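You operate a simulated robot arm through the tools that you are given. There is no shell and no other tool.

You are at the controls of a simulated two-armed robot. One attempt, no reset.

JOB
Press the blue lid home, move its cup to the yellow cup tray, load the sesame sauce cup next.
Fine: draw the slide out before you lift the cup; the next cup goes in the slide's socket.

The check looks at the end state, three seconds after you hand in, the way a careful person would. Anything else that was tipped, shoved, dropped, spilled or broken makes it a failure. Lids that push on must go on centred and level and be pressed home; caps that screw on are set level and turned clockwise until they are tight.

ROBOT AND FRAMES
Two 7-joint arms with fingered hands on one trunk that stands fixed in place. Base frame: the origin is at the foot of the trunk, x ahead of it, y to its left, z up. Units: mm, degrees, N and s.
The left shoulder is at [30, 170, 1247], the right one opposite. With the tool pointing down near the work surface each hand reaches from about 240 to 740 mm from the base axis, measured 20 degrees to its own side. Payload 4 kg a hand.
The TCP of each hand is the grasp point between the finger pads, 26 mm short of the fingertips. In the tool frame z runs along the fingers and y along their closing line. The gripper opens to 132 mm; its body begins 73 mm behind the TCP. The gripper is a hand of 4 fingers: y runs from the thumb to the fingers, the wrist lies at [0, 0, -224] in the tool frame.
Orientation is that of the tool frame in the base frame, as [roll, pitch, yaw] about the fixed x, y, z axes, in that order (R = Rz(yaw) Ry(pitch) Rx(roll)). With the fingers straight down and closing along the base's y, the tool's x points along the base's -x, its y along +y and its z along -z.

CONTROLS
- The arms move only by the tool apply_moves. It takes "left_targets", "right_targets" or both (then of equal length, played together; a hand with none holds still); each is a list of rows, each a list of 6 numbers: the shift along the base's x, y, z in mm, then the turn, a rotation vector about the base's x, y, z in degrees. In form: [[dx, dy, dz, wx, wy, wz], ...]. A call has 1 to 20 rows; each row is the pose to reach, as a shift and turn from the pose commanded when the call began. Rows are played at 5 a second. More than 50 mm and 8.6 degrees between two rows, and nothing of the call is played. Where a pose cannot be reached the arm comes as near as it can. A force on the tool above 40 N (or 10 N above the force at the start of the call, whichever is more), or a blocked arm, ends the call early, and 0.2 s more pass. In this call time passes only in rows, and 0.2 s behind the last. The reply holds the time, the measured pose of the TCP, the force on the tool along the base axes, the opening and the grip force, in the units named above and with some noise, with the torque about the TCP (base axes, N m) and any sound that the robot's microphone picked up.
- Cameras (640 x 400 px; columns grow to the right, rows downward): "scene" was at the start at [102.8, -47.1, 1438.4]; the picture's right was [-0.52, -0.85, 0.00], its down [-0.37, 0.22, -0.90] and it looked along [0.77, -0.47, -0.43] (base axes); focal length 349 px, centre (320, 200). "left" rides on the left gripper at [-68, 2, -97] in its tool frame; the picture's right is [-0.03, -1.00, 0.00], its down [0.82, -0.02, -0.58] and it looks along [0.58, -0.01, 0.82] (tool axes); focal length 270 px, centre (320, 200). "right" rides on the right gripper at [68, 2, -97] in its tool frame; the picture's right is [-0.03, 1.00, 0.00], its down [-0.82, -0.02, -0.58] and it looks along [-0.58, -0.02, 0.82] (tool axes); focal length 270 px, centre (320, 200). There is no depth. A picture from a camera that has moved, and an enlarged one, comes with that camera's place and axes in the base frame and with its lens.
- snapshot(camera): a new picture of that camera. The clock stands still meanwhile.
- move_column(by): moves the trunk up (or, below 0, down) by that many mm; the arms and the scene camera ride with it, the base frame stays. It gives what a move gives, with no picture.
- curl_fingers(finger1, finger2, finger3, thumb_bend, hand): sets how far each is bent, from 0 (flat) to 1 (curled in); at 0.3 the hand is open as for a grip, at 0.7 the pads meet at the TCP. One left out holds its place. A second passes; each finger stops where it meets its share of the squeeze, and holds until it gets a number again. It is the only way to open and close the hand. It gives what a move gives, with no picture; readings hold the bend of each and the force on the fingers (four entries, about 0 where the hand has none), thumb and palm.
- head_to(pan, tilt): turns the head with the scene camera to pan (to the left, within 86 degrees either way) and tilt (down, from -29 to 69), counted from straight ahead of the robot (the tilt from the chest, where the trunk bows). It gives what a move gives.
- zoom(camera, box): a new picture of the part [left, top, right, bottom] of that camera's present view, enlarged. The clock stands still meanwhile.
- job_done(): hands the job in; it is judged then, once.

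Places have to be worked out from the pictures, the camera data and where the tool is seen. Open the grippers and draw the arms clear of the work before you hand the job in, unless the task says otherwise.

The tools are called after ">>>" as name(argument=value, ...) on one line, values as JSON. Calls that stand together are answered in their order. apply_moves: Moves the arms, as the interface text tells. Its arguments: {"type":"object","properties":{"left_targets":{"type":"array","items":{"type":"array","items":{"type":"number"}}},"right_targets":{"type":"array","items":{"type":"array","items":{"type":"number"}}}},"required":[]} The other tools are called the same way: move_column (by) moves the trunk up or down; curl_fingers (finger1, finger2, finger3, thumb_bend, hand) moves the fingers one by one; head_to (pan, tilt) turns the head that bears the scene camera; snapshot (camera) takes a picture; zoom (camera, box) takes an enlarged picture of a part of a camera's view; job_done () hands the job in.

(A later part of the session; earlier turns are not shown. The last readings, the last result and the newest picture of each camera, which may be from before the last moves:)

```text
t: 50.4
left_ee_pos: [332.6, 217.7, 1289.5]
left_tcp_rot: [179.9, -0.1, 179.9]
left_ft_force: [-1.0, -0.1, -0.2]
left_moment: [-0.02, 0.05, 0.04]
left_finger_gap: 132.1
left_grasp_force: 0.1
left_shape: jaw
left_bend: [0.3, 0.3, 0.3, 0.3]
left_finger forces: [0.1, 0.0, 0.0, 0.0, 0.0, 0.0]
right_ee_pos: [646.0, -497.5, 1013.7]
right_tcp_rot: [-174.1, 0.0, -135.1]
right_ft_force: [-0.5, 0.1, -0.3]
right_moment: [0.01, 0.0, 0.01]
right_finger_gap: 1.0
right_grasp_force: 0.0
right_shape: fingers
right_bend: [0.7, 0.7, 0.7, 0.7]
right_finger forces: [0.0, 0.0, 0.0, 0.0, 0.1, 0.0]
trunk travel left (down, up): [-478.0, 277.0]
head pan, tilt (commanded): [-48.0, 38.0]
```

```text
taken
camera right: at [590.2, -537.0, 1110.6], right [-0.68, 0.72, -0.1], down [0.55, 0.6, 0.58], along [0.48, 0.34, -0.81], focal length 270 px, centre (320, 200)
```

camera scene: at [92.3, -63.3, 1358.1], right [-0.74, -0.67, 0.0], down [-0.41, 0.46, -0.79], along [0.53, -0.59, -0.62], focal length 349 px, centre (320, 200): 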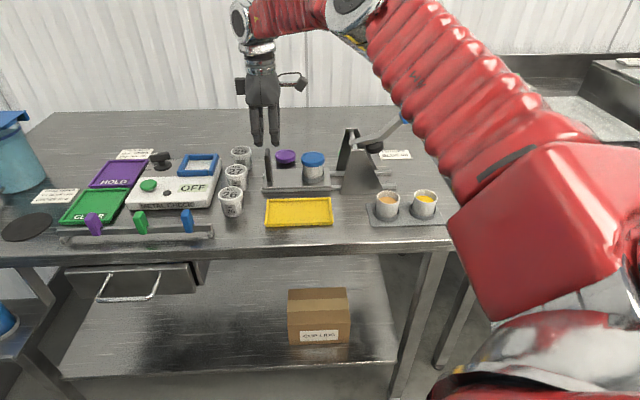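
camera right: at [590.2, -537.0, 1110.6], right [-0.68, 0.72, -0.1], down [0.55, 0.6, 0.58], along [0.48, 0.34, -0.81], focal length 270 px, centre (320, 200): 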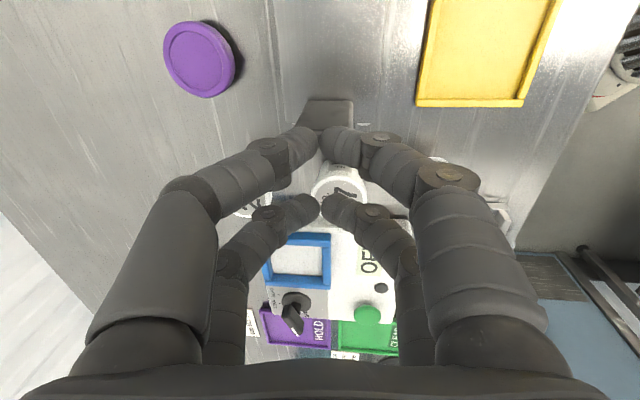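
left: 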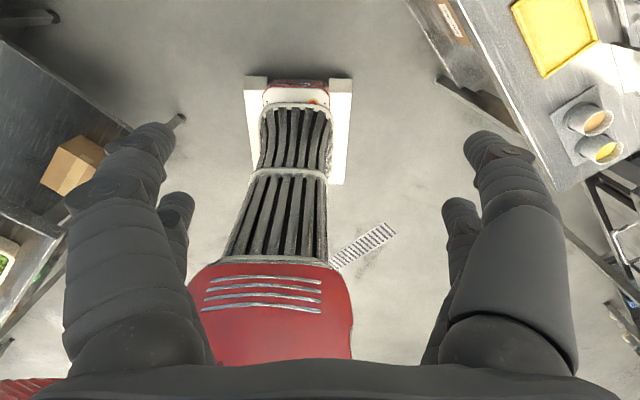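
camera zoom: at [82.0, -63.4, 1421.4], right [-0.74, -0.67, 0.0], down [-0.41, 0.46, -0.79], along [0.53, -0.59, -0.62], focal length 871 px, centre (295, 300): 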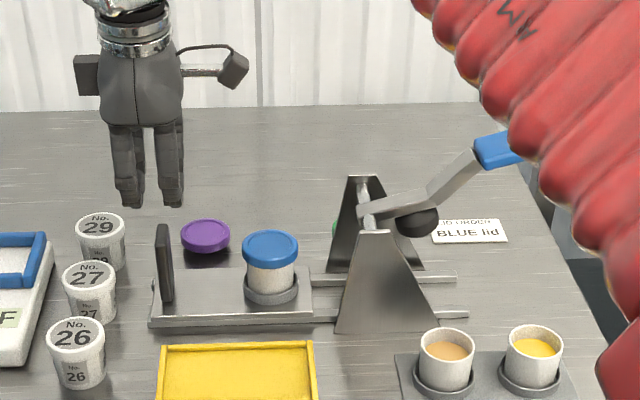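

The slide is fully out with the lidded cup on it. I'll take a closer look at the cup to judge lid seating and grip heights.

>>> zoom(camera="scene", box=[290, 155, 370, 205])

>>> zoom(camera="scene", box=[345, 190, 445, 250])

```text
8.00 times, centred on (330, 180) of scene
camera zoom: at [82.0, -63.4, 1421.4], right [-0.74, -0.67, 0.0], down [-0.41, 0.46, -0.79], along [0.53, -0.59, -0.62], focal length 2788 px, centre (240, 360)
```

zoom: 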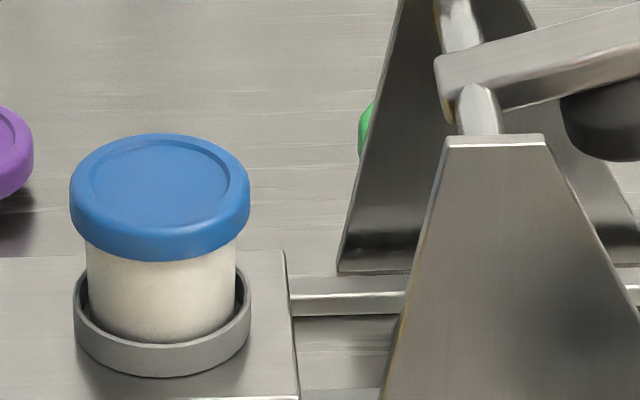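

```text
6.40 times, centred on (395, 220) of scene
camera zoom: at [82.0, -63.4, 1421.4], right [-0.74, -0.67, 0.0], down [-0.41, 0.46, -0.79], along [0.53, -0.59, -0.62], focal length 2231 px, centre (-160, 72)
```

zoom: 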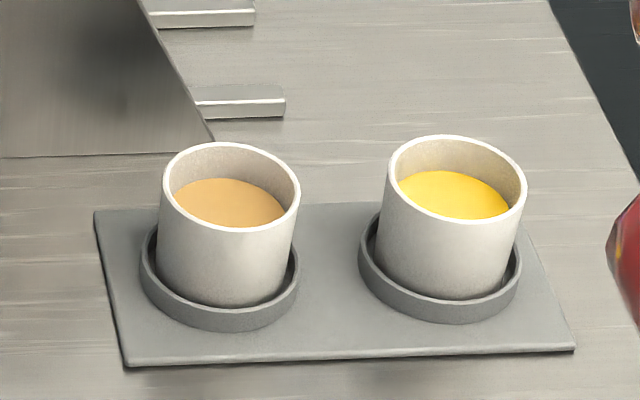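

Lid is level and seated: lid top z≈937, ring top z≈894, cup center (a≈-0.7, b≈810), cup diameter ≈46 mm. I'll go over the cup, straighten the hand to vertical, and open the digits partway.

>>> apply_moves(right_targets=[[-10, -10, 15, 1, 1, 0], [-28, -29, 20, 2.1, 2.1, 0], [-46, -48, 20, 3.2, 3.2, 0], [-62, -64, 20, 4.2, 4.2, 0], [-73, -75.5, 20, 4.2, 4.2, 0], [-73, -75.5, 20, 4.2, 4.2, 0]])

>>> curl_fingers(hand="right", finger1=0.44, finger2=0.44, finger3=0.44, thumb_bend=0.44)

>>> snapshot(camera="right")

>>> zoom(camera="scene", box=[230, 60, 430, 220])

```text
t: 51.8
left_ee_pos: [334.4, 217.8, 1291.0]
left_tcp_rot: [180.0, -0.2, -180.0]
left_ft_force: [-0.1, 0.5, -0.1]
left_moment: [-0.01, -0.01, 0.02]
left_finger_gap: 131.8
left_grasp_force: 0.0
left_shape: jaw
left_bend: [0.3, 0.3, 0.3, 0.3]
left_finger forces: [0.0, 0.0, 0.0, 0.1, 0.1, 0.0]
right_ee_pos: [573.3, -574.4, 1035.2]
right_tcp_rot: [180.0, 0.0, -135.1]
right_ft_force: [0.0, 0.1, 0.2]
right_moment: [-0.01, 0.0, 0.03]
right_finger_gap: 1.3
right_grasp_force: 0.0
right_shape: fingers
right_bend: [0.7, 0.7, 0.7, 0.7]
right_finger forces: [0.1, 0.0, 0.0, 0.0, 0.0, 0.0]
trunk travel left (down, up): [-478.0, 277.0]
head pan, tilt (commanded): [-48.0, 38.0]
```

```text
t: 52.8
left_ee_pos: [331.8, 218.2, 1289.4]
left_tcp_rot: [-180.0, 0.1, 180.0]
left_ft_force: [-0.2, -0.3, 0.5]
left_moment: [-0.02, -0.01, 0.03]
left_finger_gap: 131.7
left_grasp_force: 0.0
left_shape: jaw
left_bend: [0.3, 0.3, 0.3, 0.3]
left_finger forces: [0.0, 0.0, 0.1, 0.1, 0.0, 0.1]
right_ee_pos: [574.6, -574.7, 1034.5]
right_tcp_rot: [179.9, 0.0, -135.1]
right_ft_force: [-0.3, -0.5, -0.2]
right_moment: [-0.01, 0.02, 0.0]
right_finger_gap: 86.0
right_grasp_force: 0.0
right_shape: fingers
right_bend: [0.44, 0.44, 0.44, 0.44]
right_finger forces: [0.0, 0.1, 0.1, 0.0, 0.0, 0.0]
trunk travel left (down, up): [-478.0, 277.0]
head pan, tilt (commanded): [-48.0, 38.0]
```

```text
taken
camera right: at [524.0, -621.7, 1131.3], right [-0.69, 0.73, 0.0], down [0.59, 0.56, 0.58], along [0.42, 0.4, -0.82], focal length 270 px, centre (320, 200)
```

right: 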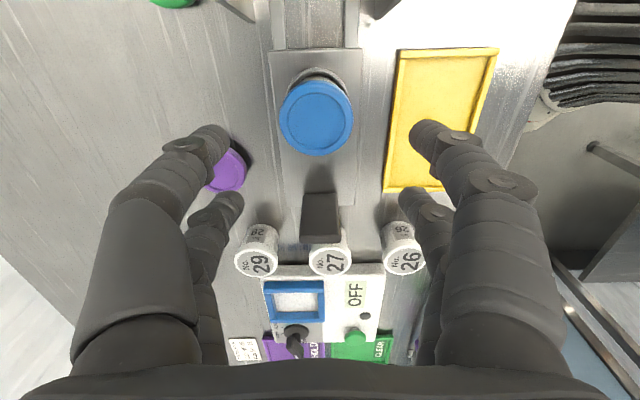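

```text
2.50 times, centred on (330, 140) of scene
camera zoom: at [81.7, -63.4, 1421.5], right [-0.74, -0.67, 0.0], down [-0.41, 0.46, -0.79], along [0.53, -0.59, -0.62], focal length 871 px, centre (295, 350)
```

zoom: 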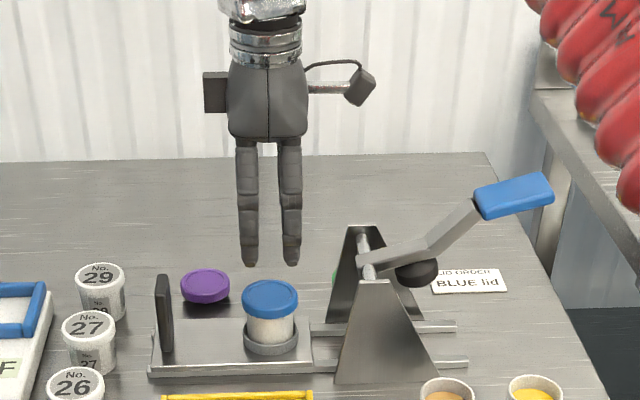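

The hand is vertical, gap 86 mm, nearly centered over the lid (lid about 2 mm farther in b). I'll shift 2 mm and descend partway, checking alignment.

>>> apply_moves(right_targets=[[1, -1, -15, 0, 0, 0], [1.4, -1.4, -30, 0, 0, 0], [1.4, -1.4, -45, 0, 0, 0], [1.4, -1.4, -58, 0, 0, 0], [1.4, -1.4, -64, 0, 0, 0]])

>>> snapshot(camera="right")

>>> zoom(camera="scene", box=[270, 90, 390, 200])

```text
t: 54.0
left_ee_pos: [332.9, 217.6, 1291.1]
left_tcp_rot: [-179.9, 0.0, 179.9]
left_ft_force: [-0.5, -0.6, -0.1]
left_moment: [-0.02, 0.03, 0.02]
left_finger_gap: 131.9
left_grasp_force: 0.0
left_shape: jaw
left_bend: [0.3, 0.3, 0.3, 0.3]
left_finger forces: [0.1, 0.0, 0.0, 0.0, 0.0, 0.1]
right_ee_pos: [574.4, -575.2, 970.4]
right_tcp_rot: [180.0, 0.1, -135.3]
right_ft_force: [0.6, 0.1, -0.4]
right_moment: [0.01, -0.01, -0.01]
right_finger_gap: 85.6
right_grasp_force: 0.1
right_shape: fingers
right_bend: [0.44, 0.44, 0.44, 0.44]
right_finger forces: [0.0, 0.0, 0.1, 0.0, 0.0, 0.1]
trunk travel left (down, up): [-478.0, 277.0]
head pan, tilt (commanded): [-48.0, 38.0]
```

```text
taken
camera right: at [524.8, -622.4, 1067.9], right [-0.69, 0.73, 0.0], down [0.59, 0.56, 0.58], along [0.42, 0.4, -0.81], focal length 270 px, centre (320, 200)
```

right: 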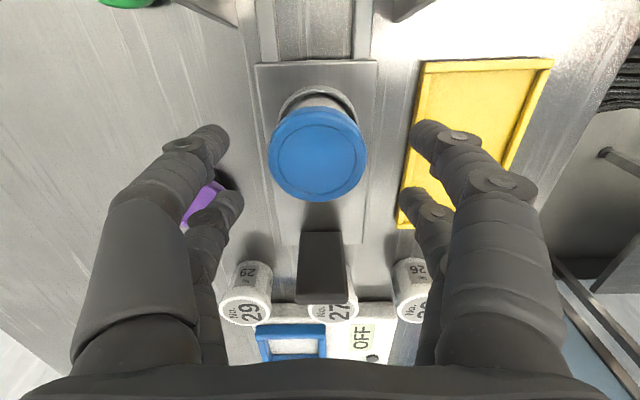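

```text
3.64 times, centred on (330, 145) of scene
camera zoom: at [81.7, -63.3, 1421.5], right [-0.74, -0.67, 0.0], down [-0.41, 0.46, -0.79], along [0.53, -0.59, -0.62], focal length 1268 px, centre (284, 400)
```

zoom: 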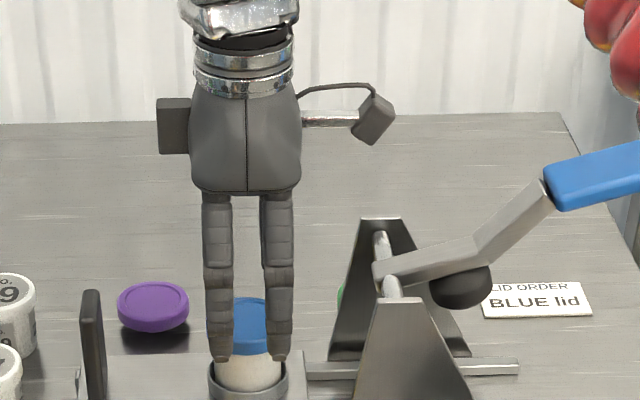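

The digits are centered on the cup and ring in the scene view. I'll descend the remaining 45 mm to grip height, fingertips about 5 mm above the socket ring.

>>> apply_moves(right_targets=[[0.8, -0.8, -10, 0, 0, 0], [0.8, -0.8, -20, 0, 0, 0], [0.8, -0.8, -29, 0, 0, 0], [0.8, -0.8, -36, 0, 0, 0], [0.8, -0.8, -41, 0, 0, 0], [0.8, -0.8, -44, 0, 0, 0]])

>>> zoom(camera="scene", box=[280, 110, 380, 200])

>>> snapshot(camera="right")

```text
t: 55.4
left_ee_pos: [331.7, 216.9, 1289.1]
left_tcp_rot: [180.0, 0.0, -180.0]
left_ft_force: [-0.3, -0.6, 0.1]
left_moment: [0.0, -0.02, 0.0]
left_finger_gap: 132.0
left_grasp_force: 0.1
left_shape: jaw
left_bend: [0.3, 0.3, 0.3, 0.3]
left_finger forces: [0.0, 0.0, 0.0, 0.1, 0.0, 0.1]
right_ee_pos: [571.5, -576.1, 951.0]
right_tcp_rot: [-179.7, 0.2, -135.2]
right_ft_force: [0.4, 0.6, -0.4]
right_moment: [0.01, 0.01, 0.0]
right_finger_gap: 85.8
right_grasp_force: 0.0
right_shape: fingers
right_bend: [0.44, 0.44, 0.44, 0.44]
right_finger forces: [0.1, 0.1, 0.1, 0.1, 0.1, 0.0]
right hand out of reach, approached as far as the arm can: row 2, 3, 4, 5, 6
trunk travel left (down, up): [-478.0, 277.0]
head pan, tilt (commanded): [-48.0, 38.0]
```

```text
4.44 times, centred on (330, 155) of scene
camera zoom: at [81.6, -63.6, 1421.5], right [-0.74, -0.67, 0.0], down [-0.41, 0.46, -0.79], along [0.53, -0.59, -0.62], focal length 1549 px, centre (276, 400)
```

zoom: 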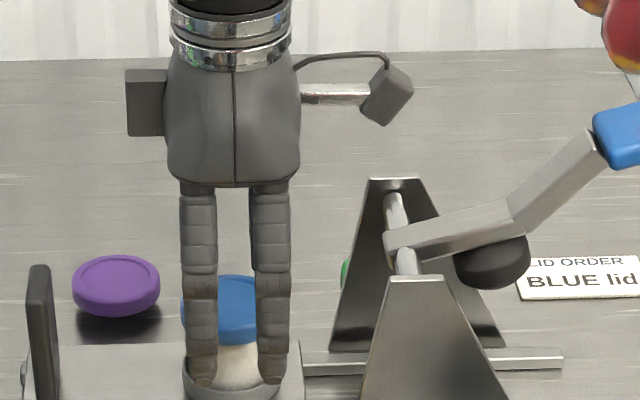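

```text
taken
camera right: at [521.7, -621.6, 1048.6], right [-0.69, 0.73, -0.01], down [0.59, 0.56, 0.58], along [0.42, 0.4, -0.81], focal length 270 px, centre (320, 200)
```

right: 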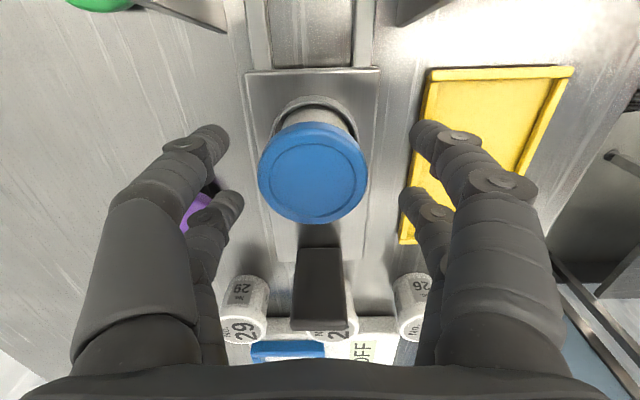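

The arm is at its reach limit at this trunk height. I'll raise the hand 35 mm, re-center, and then lower the trunk so the arm geometry is more comfortable.

>>> apply_moves(right_targets=[[1, 0.5, 12, -0.1, 0, 0], [2.2, 1, 24, -0.2, 0, 0], [3.2, 1.1, 36, -0.2, 0, 0], [3.2, 1.1, 40, -0.2, 0, 0]])

>>> move_column(by=-50)

>>> snapshot(camera="right")

```text
t: 56.4
left_ee_pos: [332.6, 217.5, 1290.2]
left_tcp_rot: [179.9, -0.1, 179.9]
left_ft_force: [0.0, -0.3, 0.2]
left_moment: [0.02, 0.01, -0.01]
left_finger_gap: 131.8
left_grasp_force: 0.0
left_shape: jaw
left_bend: [0.3, 0.3, 0.3, 0.3]
left_finger forces: [0.0, 0.0, 0.1, 0.0, 0.0, 0.0]
right_ee_pos: [575.0, -573.8, 991.4]
right_tcp_rot: [-179.8, -0.1, -135.0]
right_ft_force: [-0.4, -0.4, -0.2]
right_moment: [-0.01, 0.01, 0.03]
right_finger_gap: 85.7
right_grasp_force: 0.0
right_shape: fingers
right_bend: [0.44, 0.44, 0.44, 0.44]
right_finger forces: [0.0, 0.0, 0.1, 0.1, 0.1, 0.0]
trunk travel left (down, up): [-478.0, 277.0]
head pan, tilt (commanded): [-48.0, 38.0]
```

```text
t: 57.3
left_ee_pos: [331.6, 216.7, 1241.2]
left_tcp_rot: [179.9, 0.0, 179.9]
left_ft_force: [0.2, 0.7, -0.6]
left_moment: [0.0, -0.02, -0.01]
left_finger_gap: 131.8
left_grasp_force: 0.0
left_shape: jaw
left_bend: [0.3, 0.3, 0.3, 0.3]
left_finger forces: [0.2, 0.0, 0.0, 0.1, 0.0, 0.1]
right_ee_pos: [575.7, -573.5, 941.3]
right_tcp_rot: [-179.8, 0.0, -135.2]
right_ft_force: [-1.2, 0.1, -0.5]
right_moment: [0.02, 0.0, -0.03]
right_finger_gap: 85.7
right_grasp_force: 0.1
right_shape: fingers
right_bend: [0.44, 0.44, 0.44, 0.44]
right_finger forces: [0.0, 0.0, 0.0, 0.0, 0.0, 0.0]
trunk travel left (down, up): [-428.0, 327.0]
head pan, tilt (commanded): [-48.0, 38.0]
```

```text
taken
camera right: at [525.9, -619.8, 1039.1], right [-0.69, 0.73, 0.0], down [0.59, 0.56, 0.58], along [0.42, 0.39, -0.82], focal length 270 px, centre (320, 200)
```

right: 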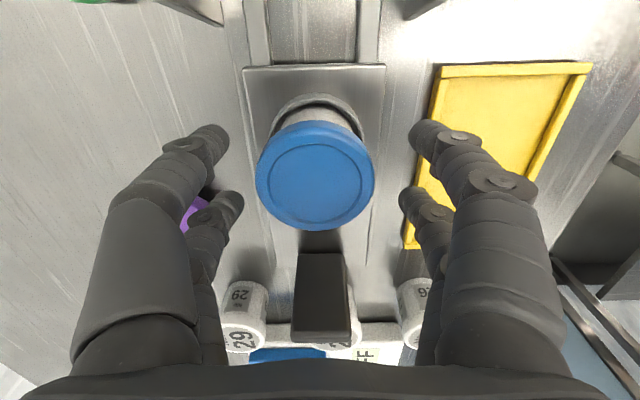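

Combining the right-camera views at several heights with the scene view, the lid center is near a≈+3, b≈813, with its top at z≈930–935. I'll shift 4 mm toward +e1 and descend 17 mm to the grip height.

>>> apply_moves(right_targets=[[-1.5, -1.5, -3, -0.1, 0, 0], [-2.8, -2.8, -7, -0.1, 0, 0], [-2.8, -2.8, -12, -0.1, 0, 0], [-2.8, -2.8, -17, -0.1, 0, 0], [-2.8, -2.8, -17, -0.1, 0, 0]])

>>> snapshot(camera="right")

>>> zoom(camera="scene", box=[270, 90, 390, 190])

```text
t: 58.5
left_ee_pos: [331.5, 217.4, 1240.1]
left_tcp_rot: [-179.9, 0.0, 180.0]
left_ft_force: [-0.4, 0.0, 0.3]
left_moment: [-0.02, 0.0, 0.01]
left_finger_gap: 131.8
left_grasp_force: 0.0
left_shape: jaw
left_bend: [0.3, 0.3, 0.3, 0.3]
left_finger forces: [0.0, 0.1, 0.1, 0.0, 0.0, 0.0]
right_ee_pos: [572.8, -577.1, 922.6]
right_tcp_rot: [-179.8, -0.2, -135.1]
right_ft_force: [0.0, 0.6, -0.4]
right_moment: [-0.02, 0.0, 0.0]
right_finger_gap: 85.8
right_grasp_force: 0.1
right_shape: fingers
right_bend: [0.44, 0.44, 0.44, 0.44]
right_finger forces: [0.1, 0.1, 0.0, 0.1, 0.0, 0.0]
trunk travel left (down, up): [-428.0, 327.0]
head pan, tilt (commanded): [-48.0, 38.0]
```

```text
taken
camera right: at [523.5, -622.2, 1021.1], right [-0.69, 0.73, 0.0], down [0.59, 0.56, 0.58], along [0.42, 0.39, -0.82], focal length 270 px, centre (320, 200)
```

right: 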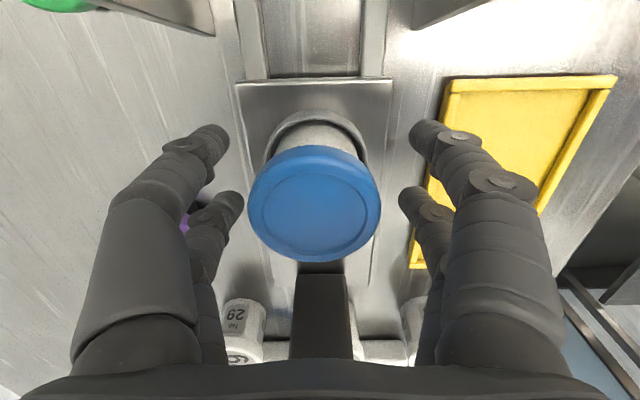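

```text
4.00 times, centred on (330, 140) of scene
camera zoom: at [90.0, -63.4, 1371.1], right [-0.74, -0.67, 0.0], down [-0.41, 0.46, -0.79], along [0.53, -0.59, -0.62], focal length 1394 px, centre (280, 440)
```

zoom: 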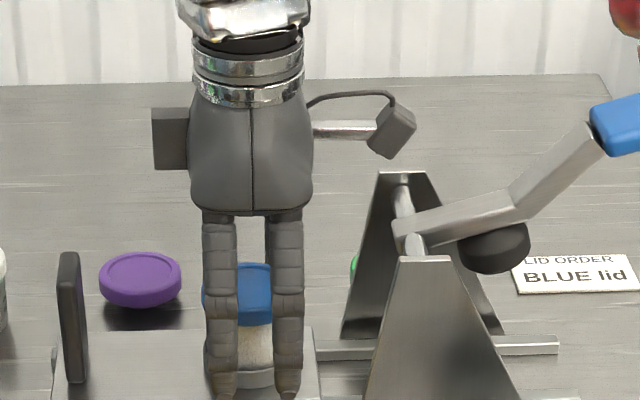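

TCP (3.0, 813, 922.6) and the cup (≈3, 814) agree in both views, with fingertips just above the ring. I'll close the digits on the cup.

>>> curl_fingers(hand="right", finger1=0.6, finger2=0.6, finger3=0.6, thumb_bend=0.6)

>>> snapshot(camera="right")

>>> zoom(camera="scene", box=[270, 90, 390, 190])

```text
t: 59.5
left_ee_pos: [332.8, 217.8, 1240.4]
left_tcp_rot: [180.0, 0.1, 179.9]
left_ft_force: [-0.5, -0.2, -0.7]
left_moment: [-0.02, -0.04, 0.0]
left_finger_gap: 131.9
left_grasp_force: 0.1
left_shape: jaw
left_bend: [0.3, 0.3, 0.3, 0.3]
left_finger forces: [0.0, 0.1, 0.0, 0.0, 0.0, 0.1]
right_ee_pos: [573.6, -575.8, 923.2]
right_tcp_rot: [-179.8, -0.1, -135.2]
right_ft_force: [-0.1, 1.1, 0.2]
right_moment: [0.0, -0.01, -0.02]
right_finger_gap: 33.2
right_grasp_force: 0.3
right_shape: fingers
right_bend: [0.6, 0.59, 0.59, 0.6]
right_finger forces: [0.0, 0.3, 0.2, 0.0, 0.0, 0.1]
trunk travel left (down, up): [-428.0, 327.0]
head pan, tilt (commanded): [-48.0, 38.0]
```

```text
taken
camera right: at [523.5, -622.3, 1021.1], right [-0.69, 0.73, 0.0], down [0.59, 0.56, 0.58], along [0.42, 0.39, -0.82], focal length 270 px, centre (320, 200)
```

right: 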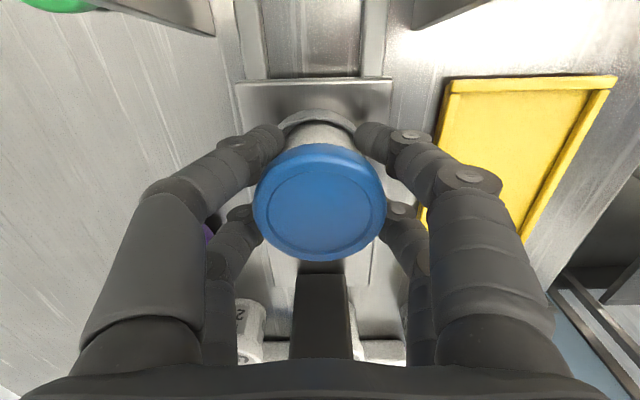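

```text
4.00 times, centred on (330, 140) of scene
camera zoom: at [90.1, -63.4, 1371.1], right [-0.74, -0.67, 0.0], down [-0.41, 0.46, -0.79], along [0.53, -0.59, -0.62], focal length 1394 px, centre (280, 440)
```

zoom: 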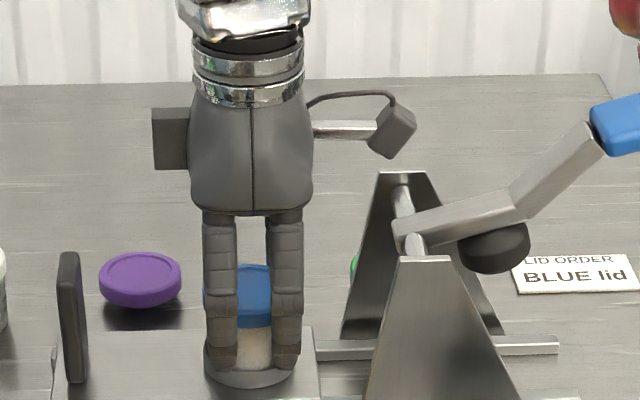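

Light contact on two digits at a gap of 33 mm. I'll close further to get a firm grip on all four.

>>> curl_fingers(hand="right", finger1=0.66, finger2=0.66, finger3=0.66, thumb_bend=0.66)

>>> snapshot(camera="right")

>>> zoom(camera="scene", box=[270, 90, 390, 190])

```text
t: 60.5
left_ee_pos: [332.6, 217.0, 1240.5]
left_tcp_rot: [-180.0, -0.1, -180.0]
left_ft_force: [0.2, 0.4, 1.4]
left_moment: [-0.01, 0.03, -0.02]
left_finger_gap: 131.8
left_grasp_force: 0.1
left_shape: jaw
left_bend: [0.3, 0.3, 0.3, 0.3]
left_finger forces: [0.0, 0.0, 0.0, 0.0, 0.0, 0.0]
right_ee_pos: [573.0, -576.0, 923.3]
right_tcp_rot: [-179.8, 0.0, -135.0]
right_ft_force: [-0.4, 0.4, -0.3]
right_moment: [-0.01, 0.01, 0.01]
right_finger_gap: 27.8
right_grasp_force: 7.9
right_shape: fingers
right_bend: [0.61, 0.6, 0.61, 0.64]
right_finger forces: [3.4, 4.4, 3.5, 0.0, 4.3, 0.0]
trunk travel left (down, up): [-428.0, 327.0]
head pan, tilt (commanded): [-48.0, 38.0]
```

```text
taken
camera right: at [523.6, -622.3, 1021.0], right [-0.69, 0.73, 0.0], down [0.59, 0.56, 0.58], along [0.42, 0.39, -0.82], focal length 270 px, centre (320, 200)
```

right: 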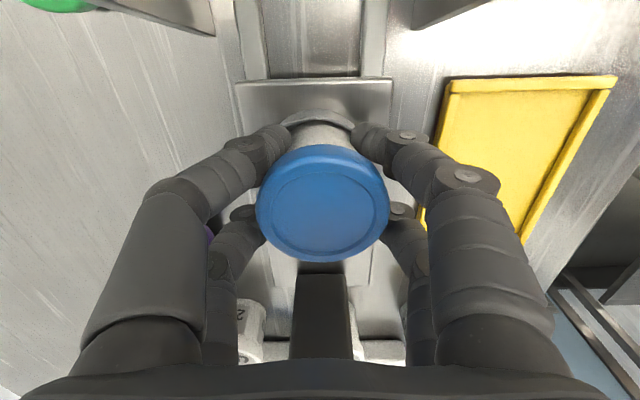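

```text
4.00 times, centred on (330, 140) of scene
camera zoom: at [90.1, -63.5, 1371.1], right [-0.74, -0.67, 0.0], down [-0.41, 0.46, -0.79], along [0.53, -0.59, -0.62], focal length 1394 px, centre (280, 440)
```

zoom: 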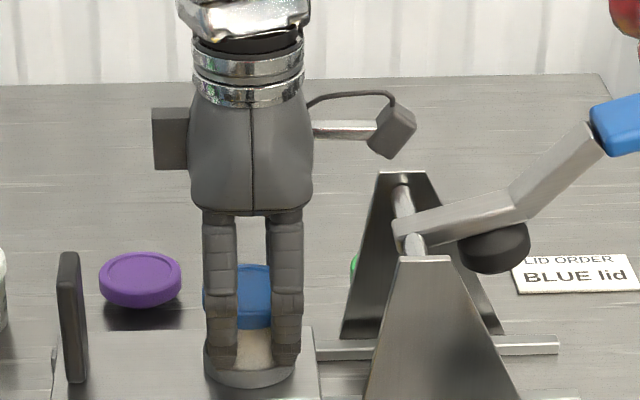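

All four digits hold the cup evenly (~4 N each), gripping the wall just under the lid. I'll lift slowly straight up 12 mm and check that the cup comes along.

>>> apply_moves(right_targets=[[0, 0, 3, 0, 0, 0], [0, 0, 6, 0, 0, 0], [0, 0, 9, 0, 0, 0], [0, 0, 12, 0, 0, 0]])

>>> zoom(camera="scene", box=[270, 90, 390, 190])

>>> snapshot(camera="right")

```text
t: 61.5
left_ee_pos: [332.7, 216.8, 1241.2]
left_tcp_rot: [-180.0, 0.0, 179.9]
left_ft_force: [-0.3, 0.8, -0.5]
left_moment: [-0.04, -0.01, 0.0]
left_finger_gap: 132.0
left_grasp_force: 0.2
left_shape: jaw
left_bend: [0.3, 0.3, 0.3, 0.3]
left_finger forces: [0.1, 0.0, 0.0, 0.0, 0.0, 0.0]
right_ee_pos: [572.9, -576.2, 935.6]
right_tcp_rot: [-179.9, -0.1, -135.2]
right_ft_force: [-0.5, 0.0, -1.6]
right_moment: [0.01, 0.03, -0.01]
right_finger_gap: 27.7
right_grasp_force: 8.6
right_shape: fingers
right_bend: [0.61, 0.6, 0.61, 0.64]
right_finger forces: [3.6, 4.5, 3.6, 0.0, 4.3, 0.0]
trunk travel left (down, up): [-428.0, 327.0]
head pan, tilt (commanded): [-48.0, 38.0]
```

```text
4.00 times, centred on (330, 140) of scene
camera zoom: at [90.1, -63.4, 1371.1], right [-0.74, -0.67, 0.0], down [-0.41, 0.46, -0.79], along [0.53, -0.59, -0.62], focal length 1394 px, centre (280, 440)
```

zoom: 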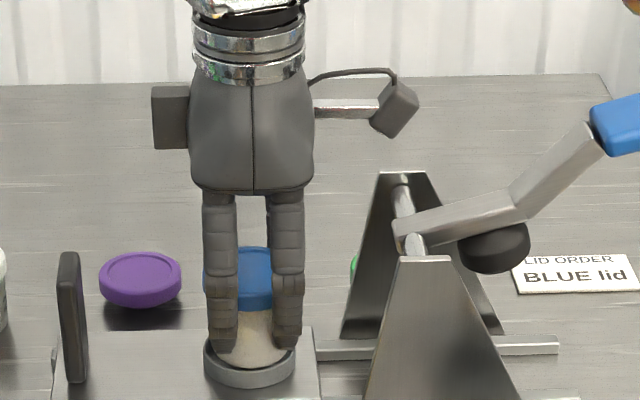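

```text
taken
camera right: at [523.5, -622.9, 1033.3], right [-0.69, 0.73, 0.0], down [0.59, 0.56, 0.58], along [0.42, 0.39, -0.82], focal length 270 px, centre (320, 200)
```

right: 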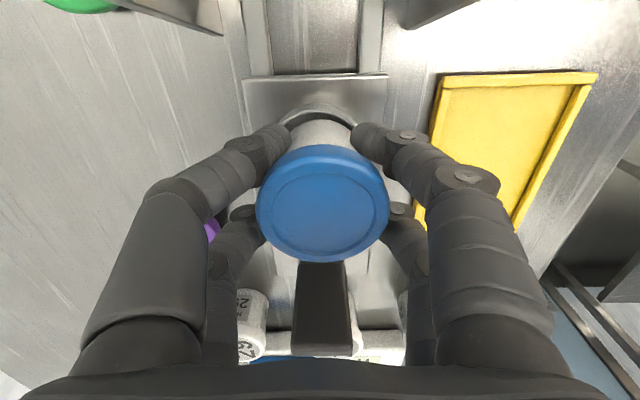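

The cup is securely lifted (about 1.6 N). I'll raise it another 33 mm, then carry it over the yellow tray.

>>> apply_moves(right_targets=[[0, 0, 5, 0, 0, 0], [0, 0, 12, 0, 0, 0], [0, 0, 19, 0, 0, 0], [0, 0, 26, 0, 0, 0], [0, 0, 32, 0, 0, 0], [-2, 4, 36, 0, 0, 0], [-7, 14, 36, 0, 0, 0], [-13, 25, 36, 0, 0, 0], [-19, 37, 36, 0, 0, 0], [-25, 49, 36, 0, 0, 0], [-31, 61, 36, 0, 0, 0], [-37, 73, 36, 0, 0, 0], [-43, 85, 36, 0, 0, 0], [-49, 96, 36, 0, 0, 0], [-54, 105, 36, 0, 0, 0], [-58, 112, 36, 0, 0, 0], [-58, 112, 36, 0, 0, 0]])

>>> snapshot(camera="right")

>>> zoom(camera="scene", box=[230, 90, 390, 210])

```text
t: 65.1
left_ee_pos: [333.5, 216.5, 1238.4]
left_tcp_rot: [-180.0, -0.1, 179.9]
left_ft_force: [-0.3, -1.1, -0.3]
left_moment: [0.0, -0.04, 0.03]
left_finger_gap: 131.6
left_grasp_force: 0.0
left_shape: jaw
left_bend: [0.3, 0.3, 0.3, 0.3]
left_finger forces: [0.1, 0.0, 0.0, 0.0, 0.0, 0.1]
right_ee_pos: [516.6, -463.7, 971.7]
right_tcp_rot: [-179.7, -0.1, -135.1]
right_ft_force: [0.4, 0.0, -1.3]
right_moment: [0.02, 0.03, 0.0]
right_finger_gap: 27.8
right_grasp_force: 8.1
right_shape: fingers
right_bend: [0.61, 0.6, 0.61, 0.64]
right_finger forces: [3.5, 4.6, 3.6, 0.0, 4.3, 0.1]
trunk travel left (down, up): [-428.0, 327.0]
head pan, tilt (commanded): [-48.0, 38.0]
```

```text
taken
camera right: at [466.6, -510.3, 1069.1], right [-0.69, 0.73, 0.0], down [0.59, 0.56, 0.58], along [0.42, 0.39, -0.82], focal length 270 px, centre (320, 200)
```

right: 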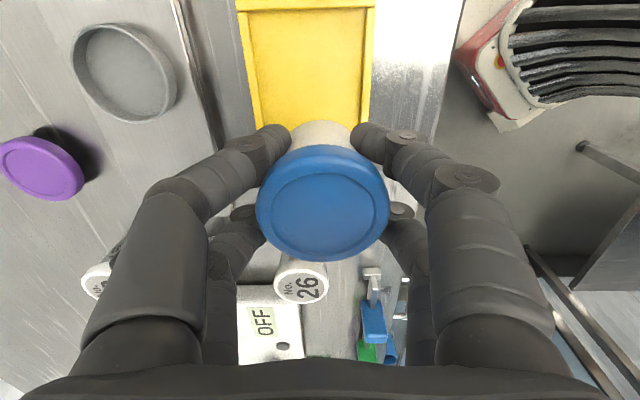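

```text
3.33 times, centred on (310, 150) of scene
camera zoom: at [90.1, -63.5, 1371.1], right [-0.74, -0.67, 0.0], down [-0.41, 0.46, -0.79], along [0.53, -0.59, -0.62], focal length 1162 px, centre (353, 367)
```

zoom: 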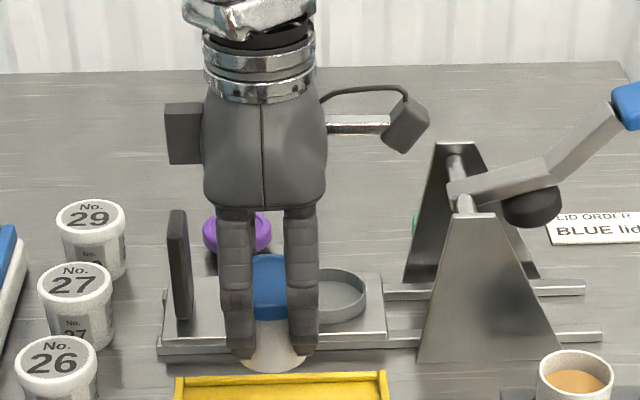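

The cup is over the tray (cup ≈(-38,692); tray center ≈(-35,697)). I'll make a small correction and lower most of the way.

>>> apply_moves(right_targets=[[0.3, -2, -4, 0, 0, 0], [0.4, -3.9, -12, 0, 0, 0], [0.4, -3.9, -20, 0, 0, 0], [0.4, -3.9, -28, 0, 0, 0], [0.4, -3.9, -36, 0, 0, 0], [0.4, -3.9, -43, 0, 0, 0], [0.4, -3.9, -48, 0, 0, 0], [0.4, -3.9, -52, 0, 0, 0]])

>>> snapshot(camera="right")

>>> zoom(camera="scene", box=[240, 130, 380, 230])

```text
t: 66.9
left_ee_pos: [332.7, 218.0, 1240.4]
left_tcp_rot: [-179.9, 0.0, -179.9]
left_ft_force: [-0.6, -0.6, -0.8]
left_moment: [-0.01, 0.0, 0.01]
left_finger_gap: 131.7
left_grasp_force: 0.1
left_shape: jaw
left_bend: [0.3, 0.3, 0.3, 0.3]
left_finger forces: [0.0, 0.0, 0.0, 0.1, 0.0, 0.0]
right_ee_pos: [513.7, -466.6, 920.1]
right_tcp_rot: [-179.8, -0.2, -135.1]
right_ft_force: [0.0, 0.5, -1.2]
right_moment: [-0.01, 0.02, -0.02]
right_finger_gap: 27.5
right_grasp_force: 8.4
right_shape: fingers
right_bend: [0.61, 0.6, 0.61, 0.64]
right_finger forces: [3.5, 4.6, 3.6, 0.1, 4.3, 0.0]
trunk travel left (down, up): [-428.0, 327.0]
head pan, tilt (commanded): [-48.0, 38.0]
```

```text
taken
camera right: at [465.6, -513.2, 1016.9], right [-0.69, 0.73, 0.0], down [0.59, 0.56, 0.58], along [0.42, 0.39, -0.82], focal length 270 px, centre (320, 200)
```

right: 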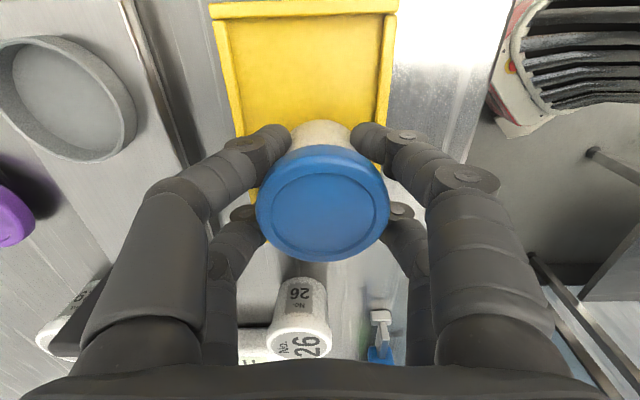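

```text
4.00 times, centred on (310, 180) of scene
camera zoom: at [90.1, -63.5, 1371.1], right [-0.74, -0.67, 0.0], down [-0.41, 0.46, -0.79], along [0.53, -0.59, -0.62], focal length 1394 px, centre (360, 280)
```

zoom: 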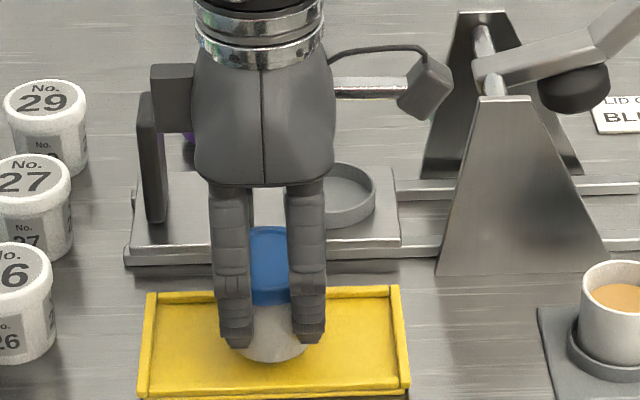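

The cup is centered over the tray and about 12 mm above its floor. I'll lower in 1.5 mm steps, watching for contact.

>>> apply_moves(right_targets=[[0, 0, -2, 0, 0, 0], [0, 0, -4, 0, 0, 0], [0, 0, -6, 0, 0, 0], [0, 0, -7.5, 0, 0, 0], [0, 0, -9, 0, 0, 0]])

>>> zoom(camera="scene", box=[240, 130, 380, 230])

```text
t: 68.1
left_ee_pos: [333.4, 217.5, 1239.4]
left_tcp_rot: [-180.0, -0.1, -179.9]
left_ft_force: [0.2, 0.3, -0.6]
left_moment: [0.01, 0.0, 0.01]
left_finger_gap: 132.0
left_grasp_force: 0.0
left_shape: jaw
left_bend: [0.3, 0.3, 0.3, 0.3]
left_finger forces: [0.1, 0.0, 0.1, 0.0, 0.1, 0.0]
right_ee_pos: [516.7, -467.3, 911.3]
right_tcp_rot: [-179.7, -0.2, -135.1]
right_ft_force: [0.3, 0.4, -0.8]
right_moment: [-0.02, 0.01, 0.0]
right_finger_gap: 27.4
right_grasp_force: 7.4
right_shape: fingers
right_bend: [0.61, 0.6, 0.61, 0.64]
right_finger forces: [3.5, 4.5, 3.6, 0.1, 4.3, 0.0]
trunk travel left (down, up): [-428.0, 327.0]
head pan, tilt (commanded): [-48.0, 38.0]
```

```text
4.00 times, centred on (310, 180) of scene
camera zoom: at [90.2, -63.5, 1371.1], right [-0.74, -0.67, 0.0], down [-0.41, 0.46, -0.79], along [0.53, -0.59, -0.62], focal length 1394 px, centre (360, 280)
```

zoom: 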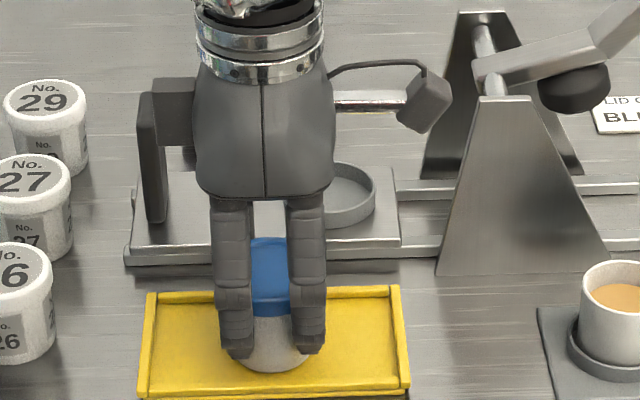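

Still hanging free. I'll lower another 3 mm.

>>> apply_moves(right_targets=[[0, 0, -1, 0, 0, 0], [0, 0, -2, 0, 0, 0], [0, 0, -3, 0, 0, 0]])

```text
t: 68.9
left_ee_pos: [332.9, 217.9, 1240.0]
left_tcp_rot: [180.0, -0.1, -180.0]
left_ft_force: [0.2, 0.5, -0.1]
left_moment: [-0.02, -0.03, 0.0]
left_finger_gap: 131.9
left_grasp_force: 0.1
left_shape: jaw
left_bend: [0.3, 0.3, 0.3, 0.3]
left_finger forces: [0.0, 0.0, 0.1, 0.1, 0.0, 0.0]
right_ee_pos: [514.7, -467.8, 908.4]
right_tcp_rot: [-179.7, -0.2, -135.1]
right_ft_force: [-0.3, -1.6, 5.1]
right_moment: [0.0, 0.08, 0.02]
right_finger_gap: 27.5
right_grasp_force: 9.6
right_shape: fingers
right_bend: [0.62, 0.61, 0.61, 0.64]
right_finger forces: [4.0, 5.1, 4.3, 0.0, 5.7, 0.0]
trunk travel left (down, up): [-428.0, 327.0]
head pan, tilt (commanded): [-48.0, 38.0]
```

Contact at ~5 N means the cup stands on the tray floor. I'll relieve 0.7 mm, then open the digits moderately so they clear the lid but stay above the tray rim.

>>> apply_moves(right_targets=[[0, 0, 0.7, 0, 0, 0]])

>>> curl_fingers(hand="right", finger1=0.5, finger2=0.5, finger3=0.5, thumb_bend=0.5)

>>> snapshot(camera="right")

>>> zoom(camera="scene", box=[240, 130, 380, 230])

```text
t: 69.3
left_ee_pos: [332.3, 217.3, 1240.7]
left_tcp_rot: [-180.0, -0.1, 179.9]
left_ft_force: [-0.7, 0.5, 0.3]
left_moment: [0.04, 0.02, -0.03]
left_finger_gap: 131.8
left_grasp_force: 0.1
left_shape: jaw
left_bend: [0.3, 0.3, 0.3, 0.3]
left_finger forces: [0.1, 0.1, 0.0, 0.0, 0.1, 0.0]
right_ee_pos: [516.2, -467.8, 909.2]
right_tcp_rot: [-179.8, -0.1, -135.1]
right_ft_force: [-0.6, -0.3, 3.8]
right_moment: [0.04, 0.04, 0.0]
right_finger_gap: 27.3
right_grasp_force: 9.1
right_shape: fingers
right_bend: [0.62, 0.61, 0.61, 0.64]
right_finger forces: [3.9, 5.3, 4.2, 0.0, 5.3, 0.0]
trunk travel left (down, up): [-428.0, 327.0]
head pan, tilt (commanded): [-48.0, 38.0]
```

```text
t: 70.3
left_ee_pos: [333.0, 217.8, 1240.0]
left_tcp_rot: [-180.0, 0.0, -179.9]
left_ft_force: [1.1, 0.2, 1.0]
left_moment: [0.0, 0.01, -0.02]
left_finger_gap: 131.8
left_grasp_force: 0.0
left_shape: jaw
left_bend: [0.3, 0.3, 0.3, 0.3]
left_finger forces: [0.0, 0.0, 0.0, 0.0, 0.0, 0.0]
right_ee_pos: [515.5, -468.4, 909.2]
right_tcp_rot: [-179.8, 0.0, -135.0]
right_ft_force: [-0.2, 0.0, 0.1]
right_moment: [0.02, -0.01, 0.01]
right_finger_gap: 65.4
right_grasp_force: 0.0
right_shape: fingers
right_bend: [0.5, 0.5, 0.5, 0.5]
right_finger forces: [0.1, 0.0, 0.0, 0.0, 0.1, 0.0]
trunk travel left (down, up): [-428.0, 327.0]
head pan, tilt (commanded): [-48.0, 38.0]
```

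```text
taken
camera right: at [466.5, -514.2, 1006.1], right [-0.69, 0.73, 0.0], down [0.59, 0.56, 0.58], along [0.42, 0.39, -0.82], focal length 270 px, centre (320, 200)
```

right: 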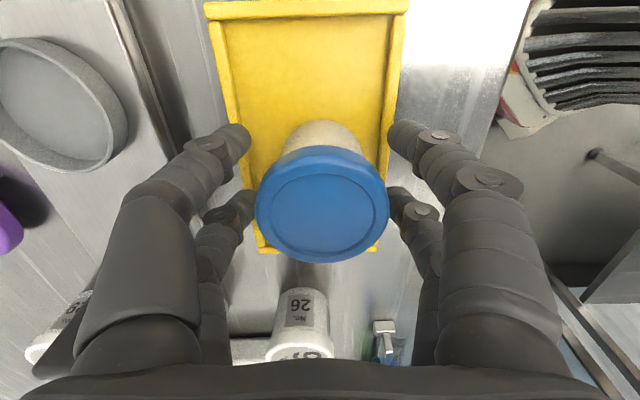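

```text
4.00 times, centred on (310, 180) of scene
camera zoom: at [90.0, -63.4, 1371.1], right [-0.74, -0.67, 0.0], down [-0.41, 0.46, -0.79], along [0.53, -0.59, -0.62], focal length 1394 px, centre (360, 280)
```

zoom: 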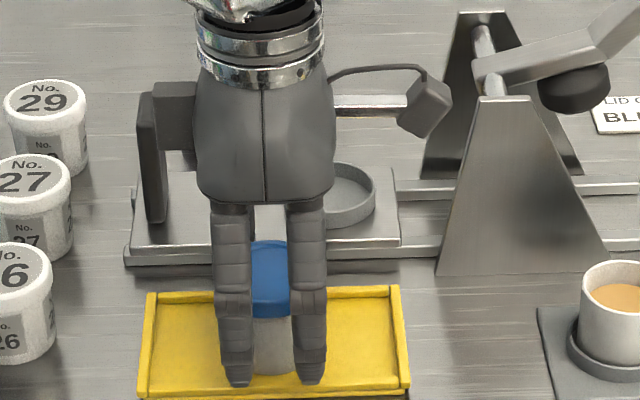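

Released; the cup stands free in the tray. I'll lift the hand straight up.

>>> apply_moves(right_targets=[[0, 0, 5, 0, 0, 0], [0, 0, 12, 0, 0, 0], [0, 0, 20, 0, 0, 0], [0, 0, 30, 0, 0, 0], [0, 0, 42, 0, 0, 0], [0, 0, 56, 0, 0, 0], [0, 0, 72, 0, 0, 0], [0, 0, 90, 0, 0, 0]])

>>> snapshot(camera="right")

>>> zoom(camera="scene", box=[240, 110, 440, 250])

```text
t: 72.1
left_ee_pos: [332.3, 217.7, 1239.8]
left_tcp_rot: [-180.0, 0.0, 180.0]
left_ft_force: [-0.2, 0.6, -0.5]
left_moment: [0.05, 0.02, -0.01]
left_finger_gap: 131.8
left_grasp_force: 0.0
left_shape: jaw
left_bend: [0.3, 0.3, 0.3, 0.3]
left_finger forces: [0.0, 0.0, 0.1, 0.0, 0.0, 0.0]
right_ee_pos: [517.1, -466.2, 996.0]
right_tcp_rot: [-179.8, 0.0, -135.1]
right_ft_force: [0.3, 0.0, -0.3]
right_moment: [0.0, 0.01, -0.03]
right_finger_gap: 65.3
right_grasp_force: 0.1
right_shape: fingers
right_bend: [0.5, 0.5, 0.5, 0.5]
right_finger forces: [0.0, 0.1, 0.1, 0.0, 0.0, 0.0]
trunk travel left (down, up): [-428.0, 327.0]
head pan, tilt (commanded): [-48.0, 38.0]
```

```text
taken
camera right: at [466.7, -513.1, 1093.8], right [-0.69, 0.73, 0.0], down [0.59, 0.56, 0.58], along [0.42, 0.39, -0.82], focal length 270 px, centre (320, 200)
```

right: 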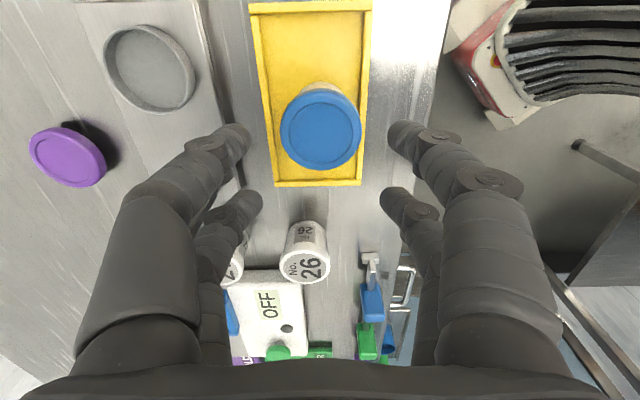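

```text
2.86 times, centred on (340, 180) of scene
camera zoom: at [89.7, -63.3, 1371.2], right [-0.74, -0.67, 0.0], down [-0.41, 0.46, -0.79], along [0.53, -0.59, -0.62], focal length 996 px, centre (263, 257)
```

zoom: 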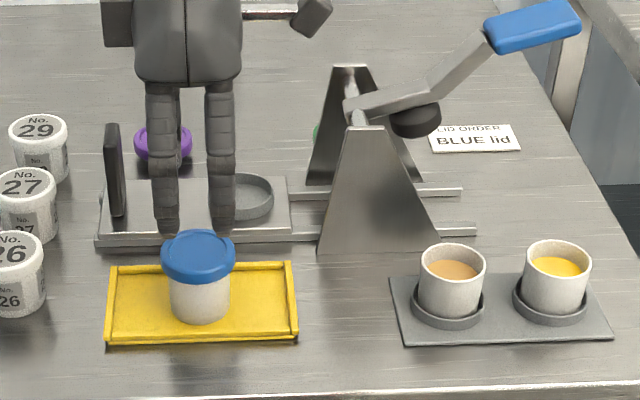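

The lidded cup stands upright and level in the yellow tray, and the socket is empty. Next I'll carry the open hand over to the sesame cup (≈(152,678)), staying in front of the press tower.

>>> apply_moves(right_targets=[[-8, -6, 14, 0, 0, 0], [-30, -25, 16, 0, 0, 0], [-52, -43.5, 16, 0, 0, 0], [-74, -62, 16, 0, 0, 0], [-96, -80, 16, 0, 0, 0], [-118, -98.5, 16, 0, 0, 0], [-136, -114, 16, 0, 0, 0], [-145.7, -121.6, 16, 0, 0, 0], [-145.7, -121.6, 16, 0, 0, 0]])

>>> curl_fingers(hand="right", finger1=0.46, finger2=0.46, finger3=0.46, thumb_bend=0.46)

>>> snapshot(camera="right")

>>> zoom(camera="scene", box=[240, 90, 460, 250])

```text
t: 74.1
left_ee_pos: [332.7, 217.6, 1240.3]
left_tcp_rot: [180.0, 0.0, -179.9]
left_ft_force: [-0.1, 0.2, 0.7]
left_moment: [0.05, 0.01, -0.01]
left_finger_gap: 131.8
left_grasp_force: 0.1
left_shape: jaw
left_bend: [0.3, 0.3, 0.3, 0.3]
left_finger forces: [0.0, 0.0, 0.0, 0.0, 0.1, 0.1]
right_ee_pos: [370.6, -589.5, 1014.2]
right_tcp_rot: [-179.8, -0.2, -135.1]
right_ft_force: [-0.1, -0.3, -0.1]
right_moment: [0.02, 0.03, -0.02]
right_finger_gap: 65.5
right_grasp_force: 0.1
right_shape: fingers
right_bend: [0.5, 0.5, 0.5, 0.5]
right_finger forces: [0.0, 0.0, 0.0, 0.0, 0.0, 0.1]
trunk travel left (down, up): [-428.0, 327.0]
head pan, tilt (commanded): [-48.0, 38.0]
```

```text
t: 75.1
left_ee_pos: [332.2, 217.6, 1240.4]
left_tcp_rot: [-180.0, 0.1, -179.9]
left_ft_force: [0.2, 0.1, 0.8]
left_moment: [0.05, 0.02, 0.0]
left_finger_gap: 131.8
left_grasp_force: 0.0
left_shape: jaw
left_bend: [0.3, 0.3, 0.3, 0.3]
left_finger forces: [0.1, 0.0, 0.0, 0.0, 0.1, 0.0]
right_ee_pos: [369.6, -590.0, 1015.9]
right_tcp_rot: [-179.9, -0.1, -135.1]
right_ft_force: [-0.2, -0.9, -0.8]
right_moment: [-0.01, -0.02, 0.0]
right_finger_gap: 78.9
right_grasp_force: 0.0
right_shape: fingers
right_bend: [0.46, 0.46, 0.46, 0.46]
right_finger forces: [0.0, 0.1, 0.0, 0.0, 0.0, 0.0]
trunk travel left (down, up): [-428.0, 327.0]
head pan, tilt (commanded): [-48.0, 38.0]
```

```text
taken
camera right: at [321.0, -635.4, 1112.7], right [-0.69, 0.73, 0.0], down [0.59, 0.56, 0.58], along [0.42, 0.39, -0.82], focal length 270 px, centre (320, 200)
```

right: 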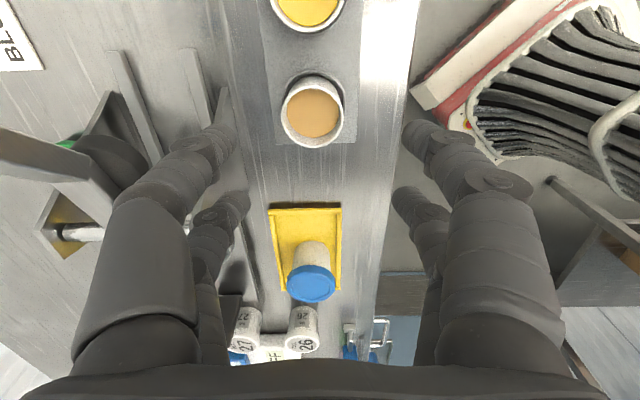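

```text
2.50 times, centred on (350, 170) of scene
camera zoom: at [89.7, -63.4, 1371.2], right [-0.74, -0.67, 0.0], down [-0.41, 0.46, -0.79], along [0.53, -0.59, -0.62], focal length 871 px, centre (245, 275)
```

zoom: 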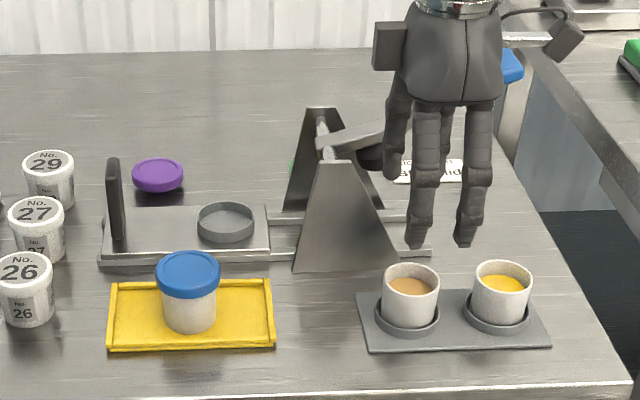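

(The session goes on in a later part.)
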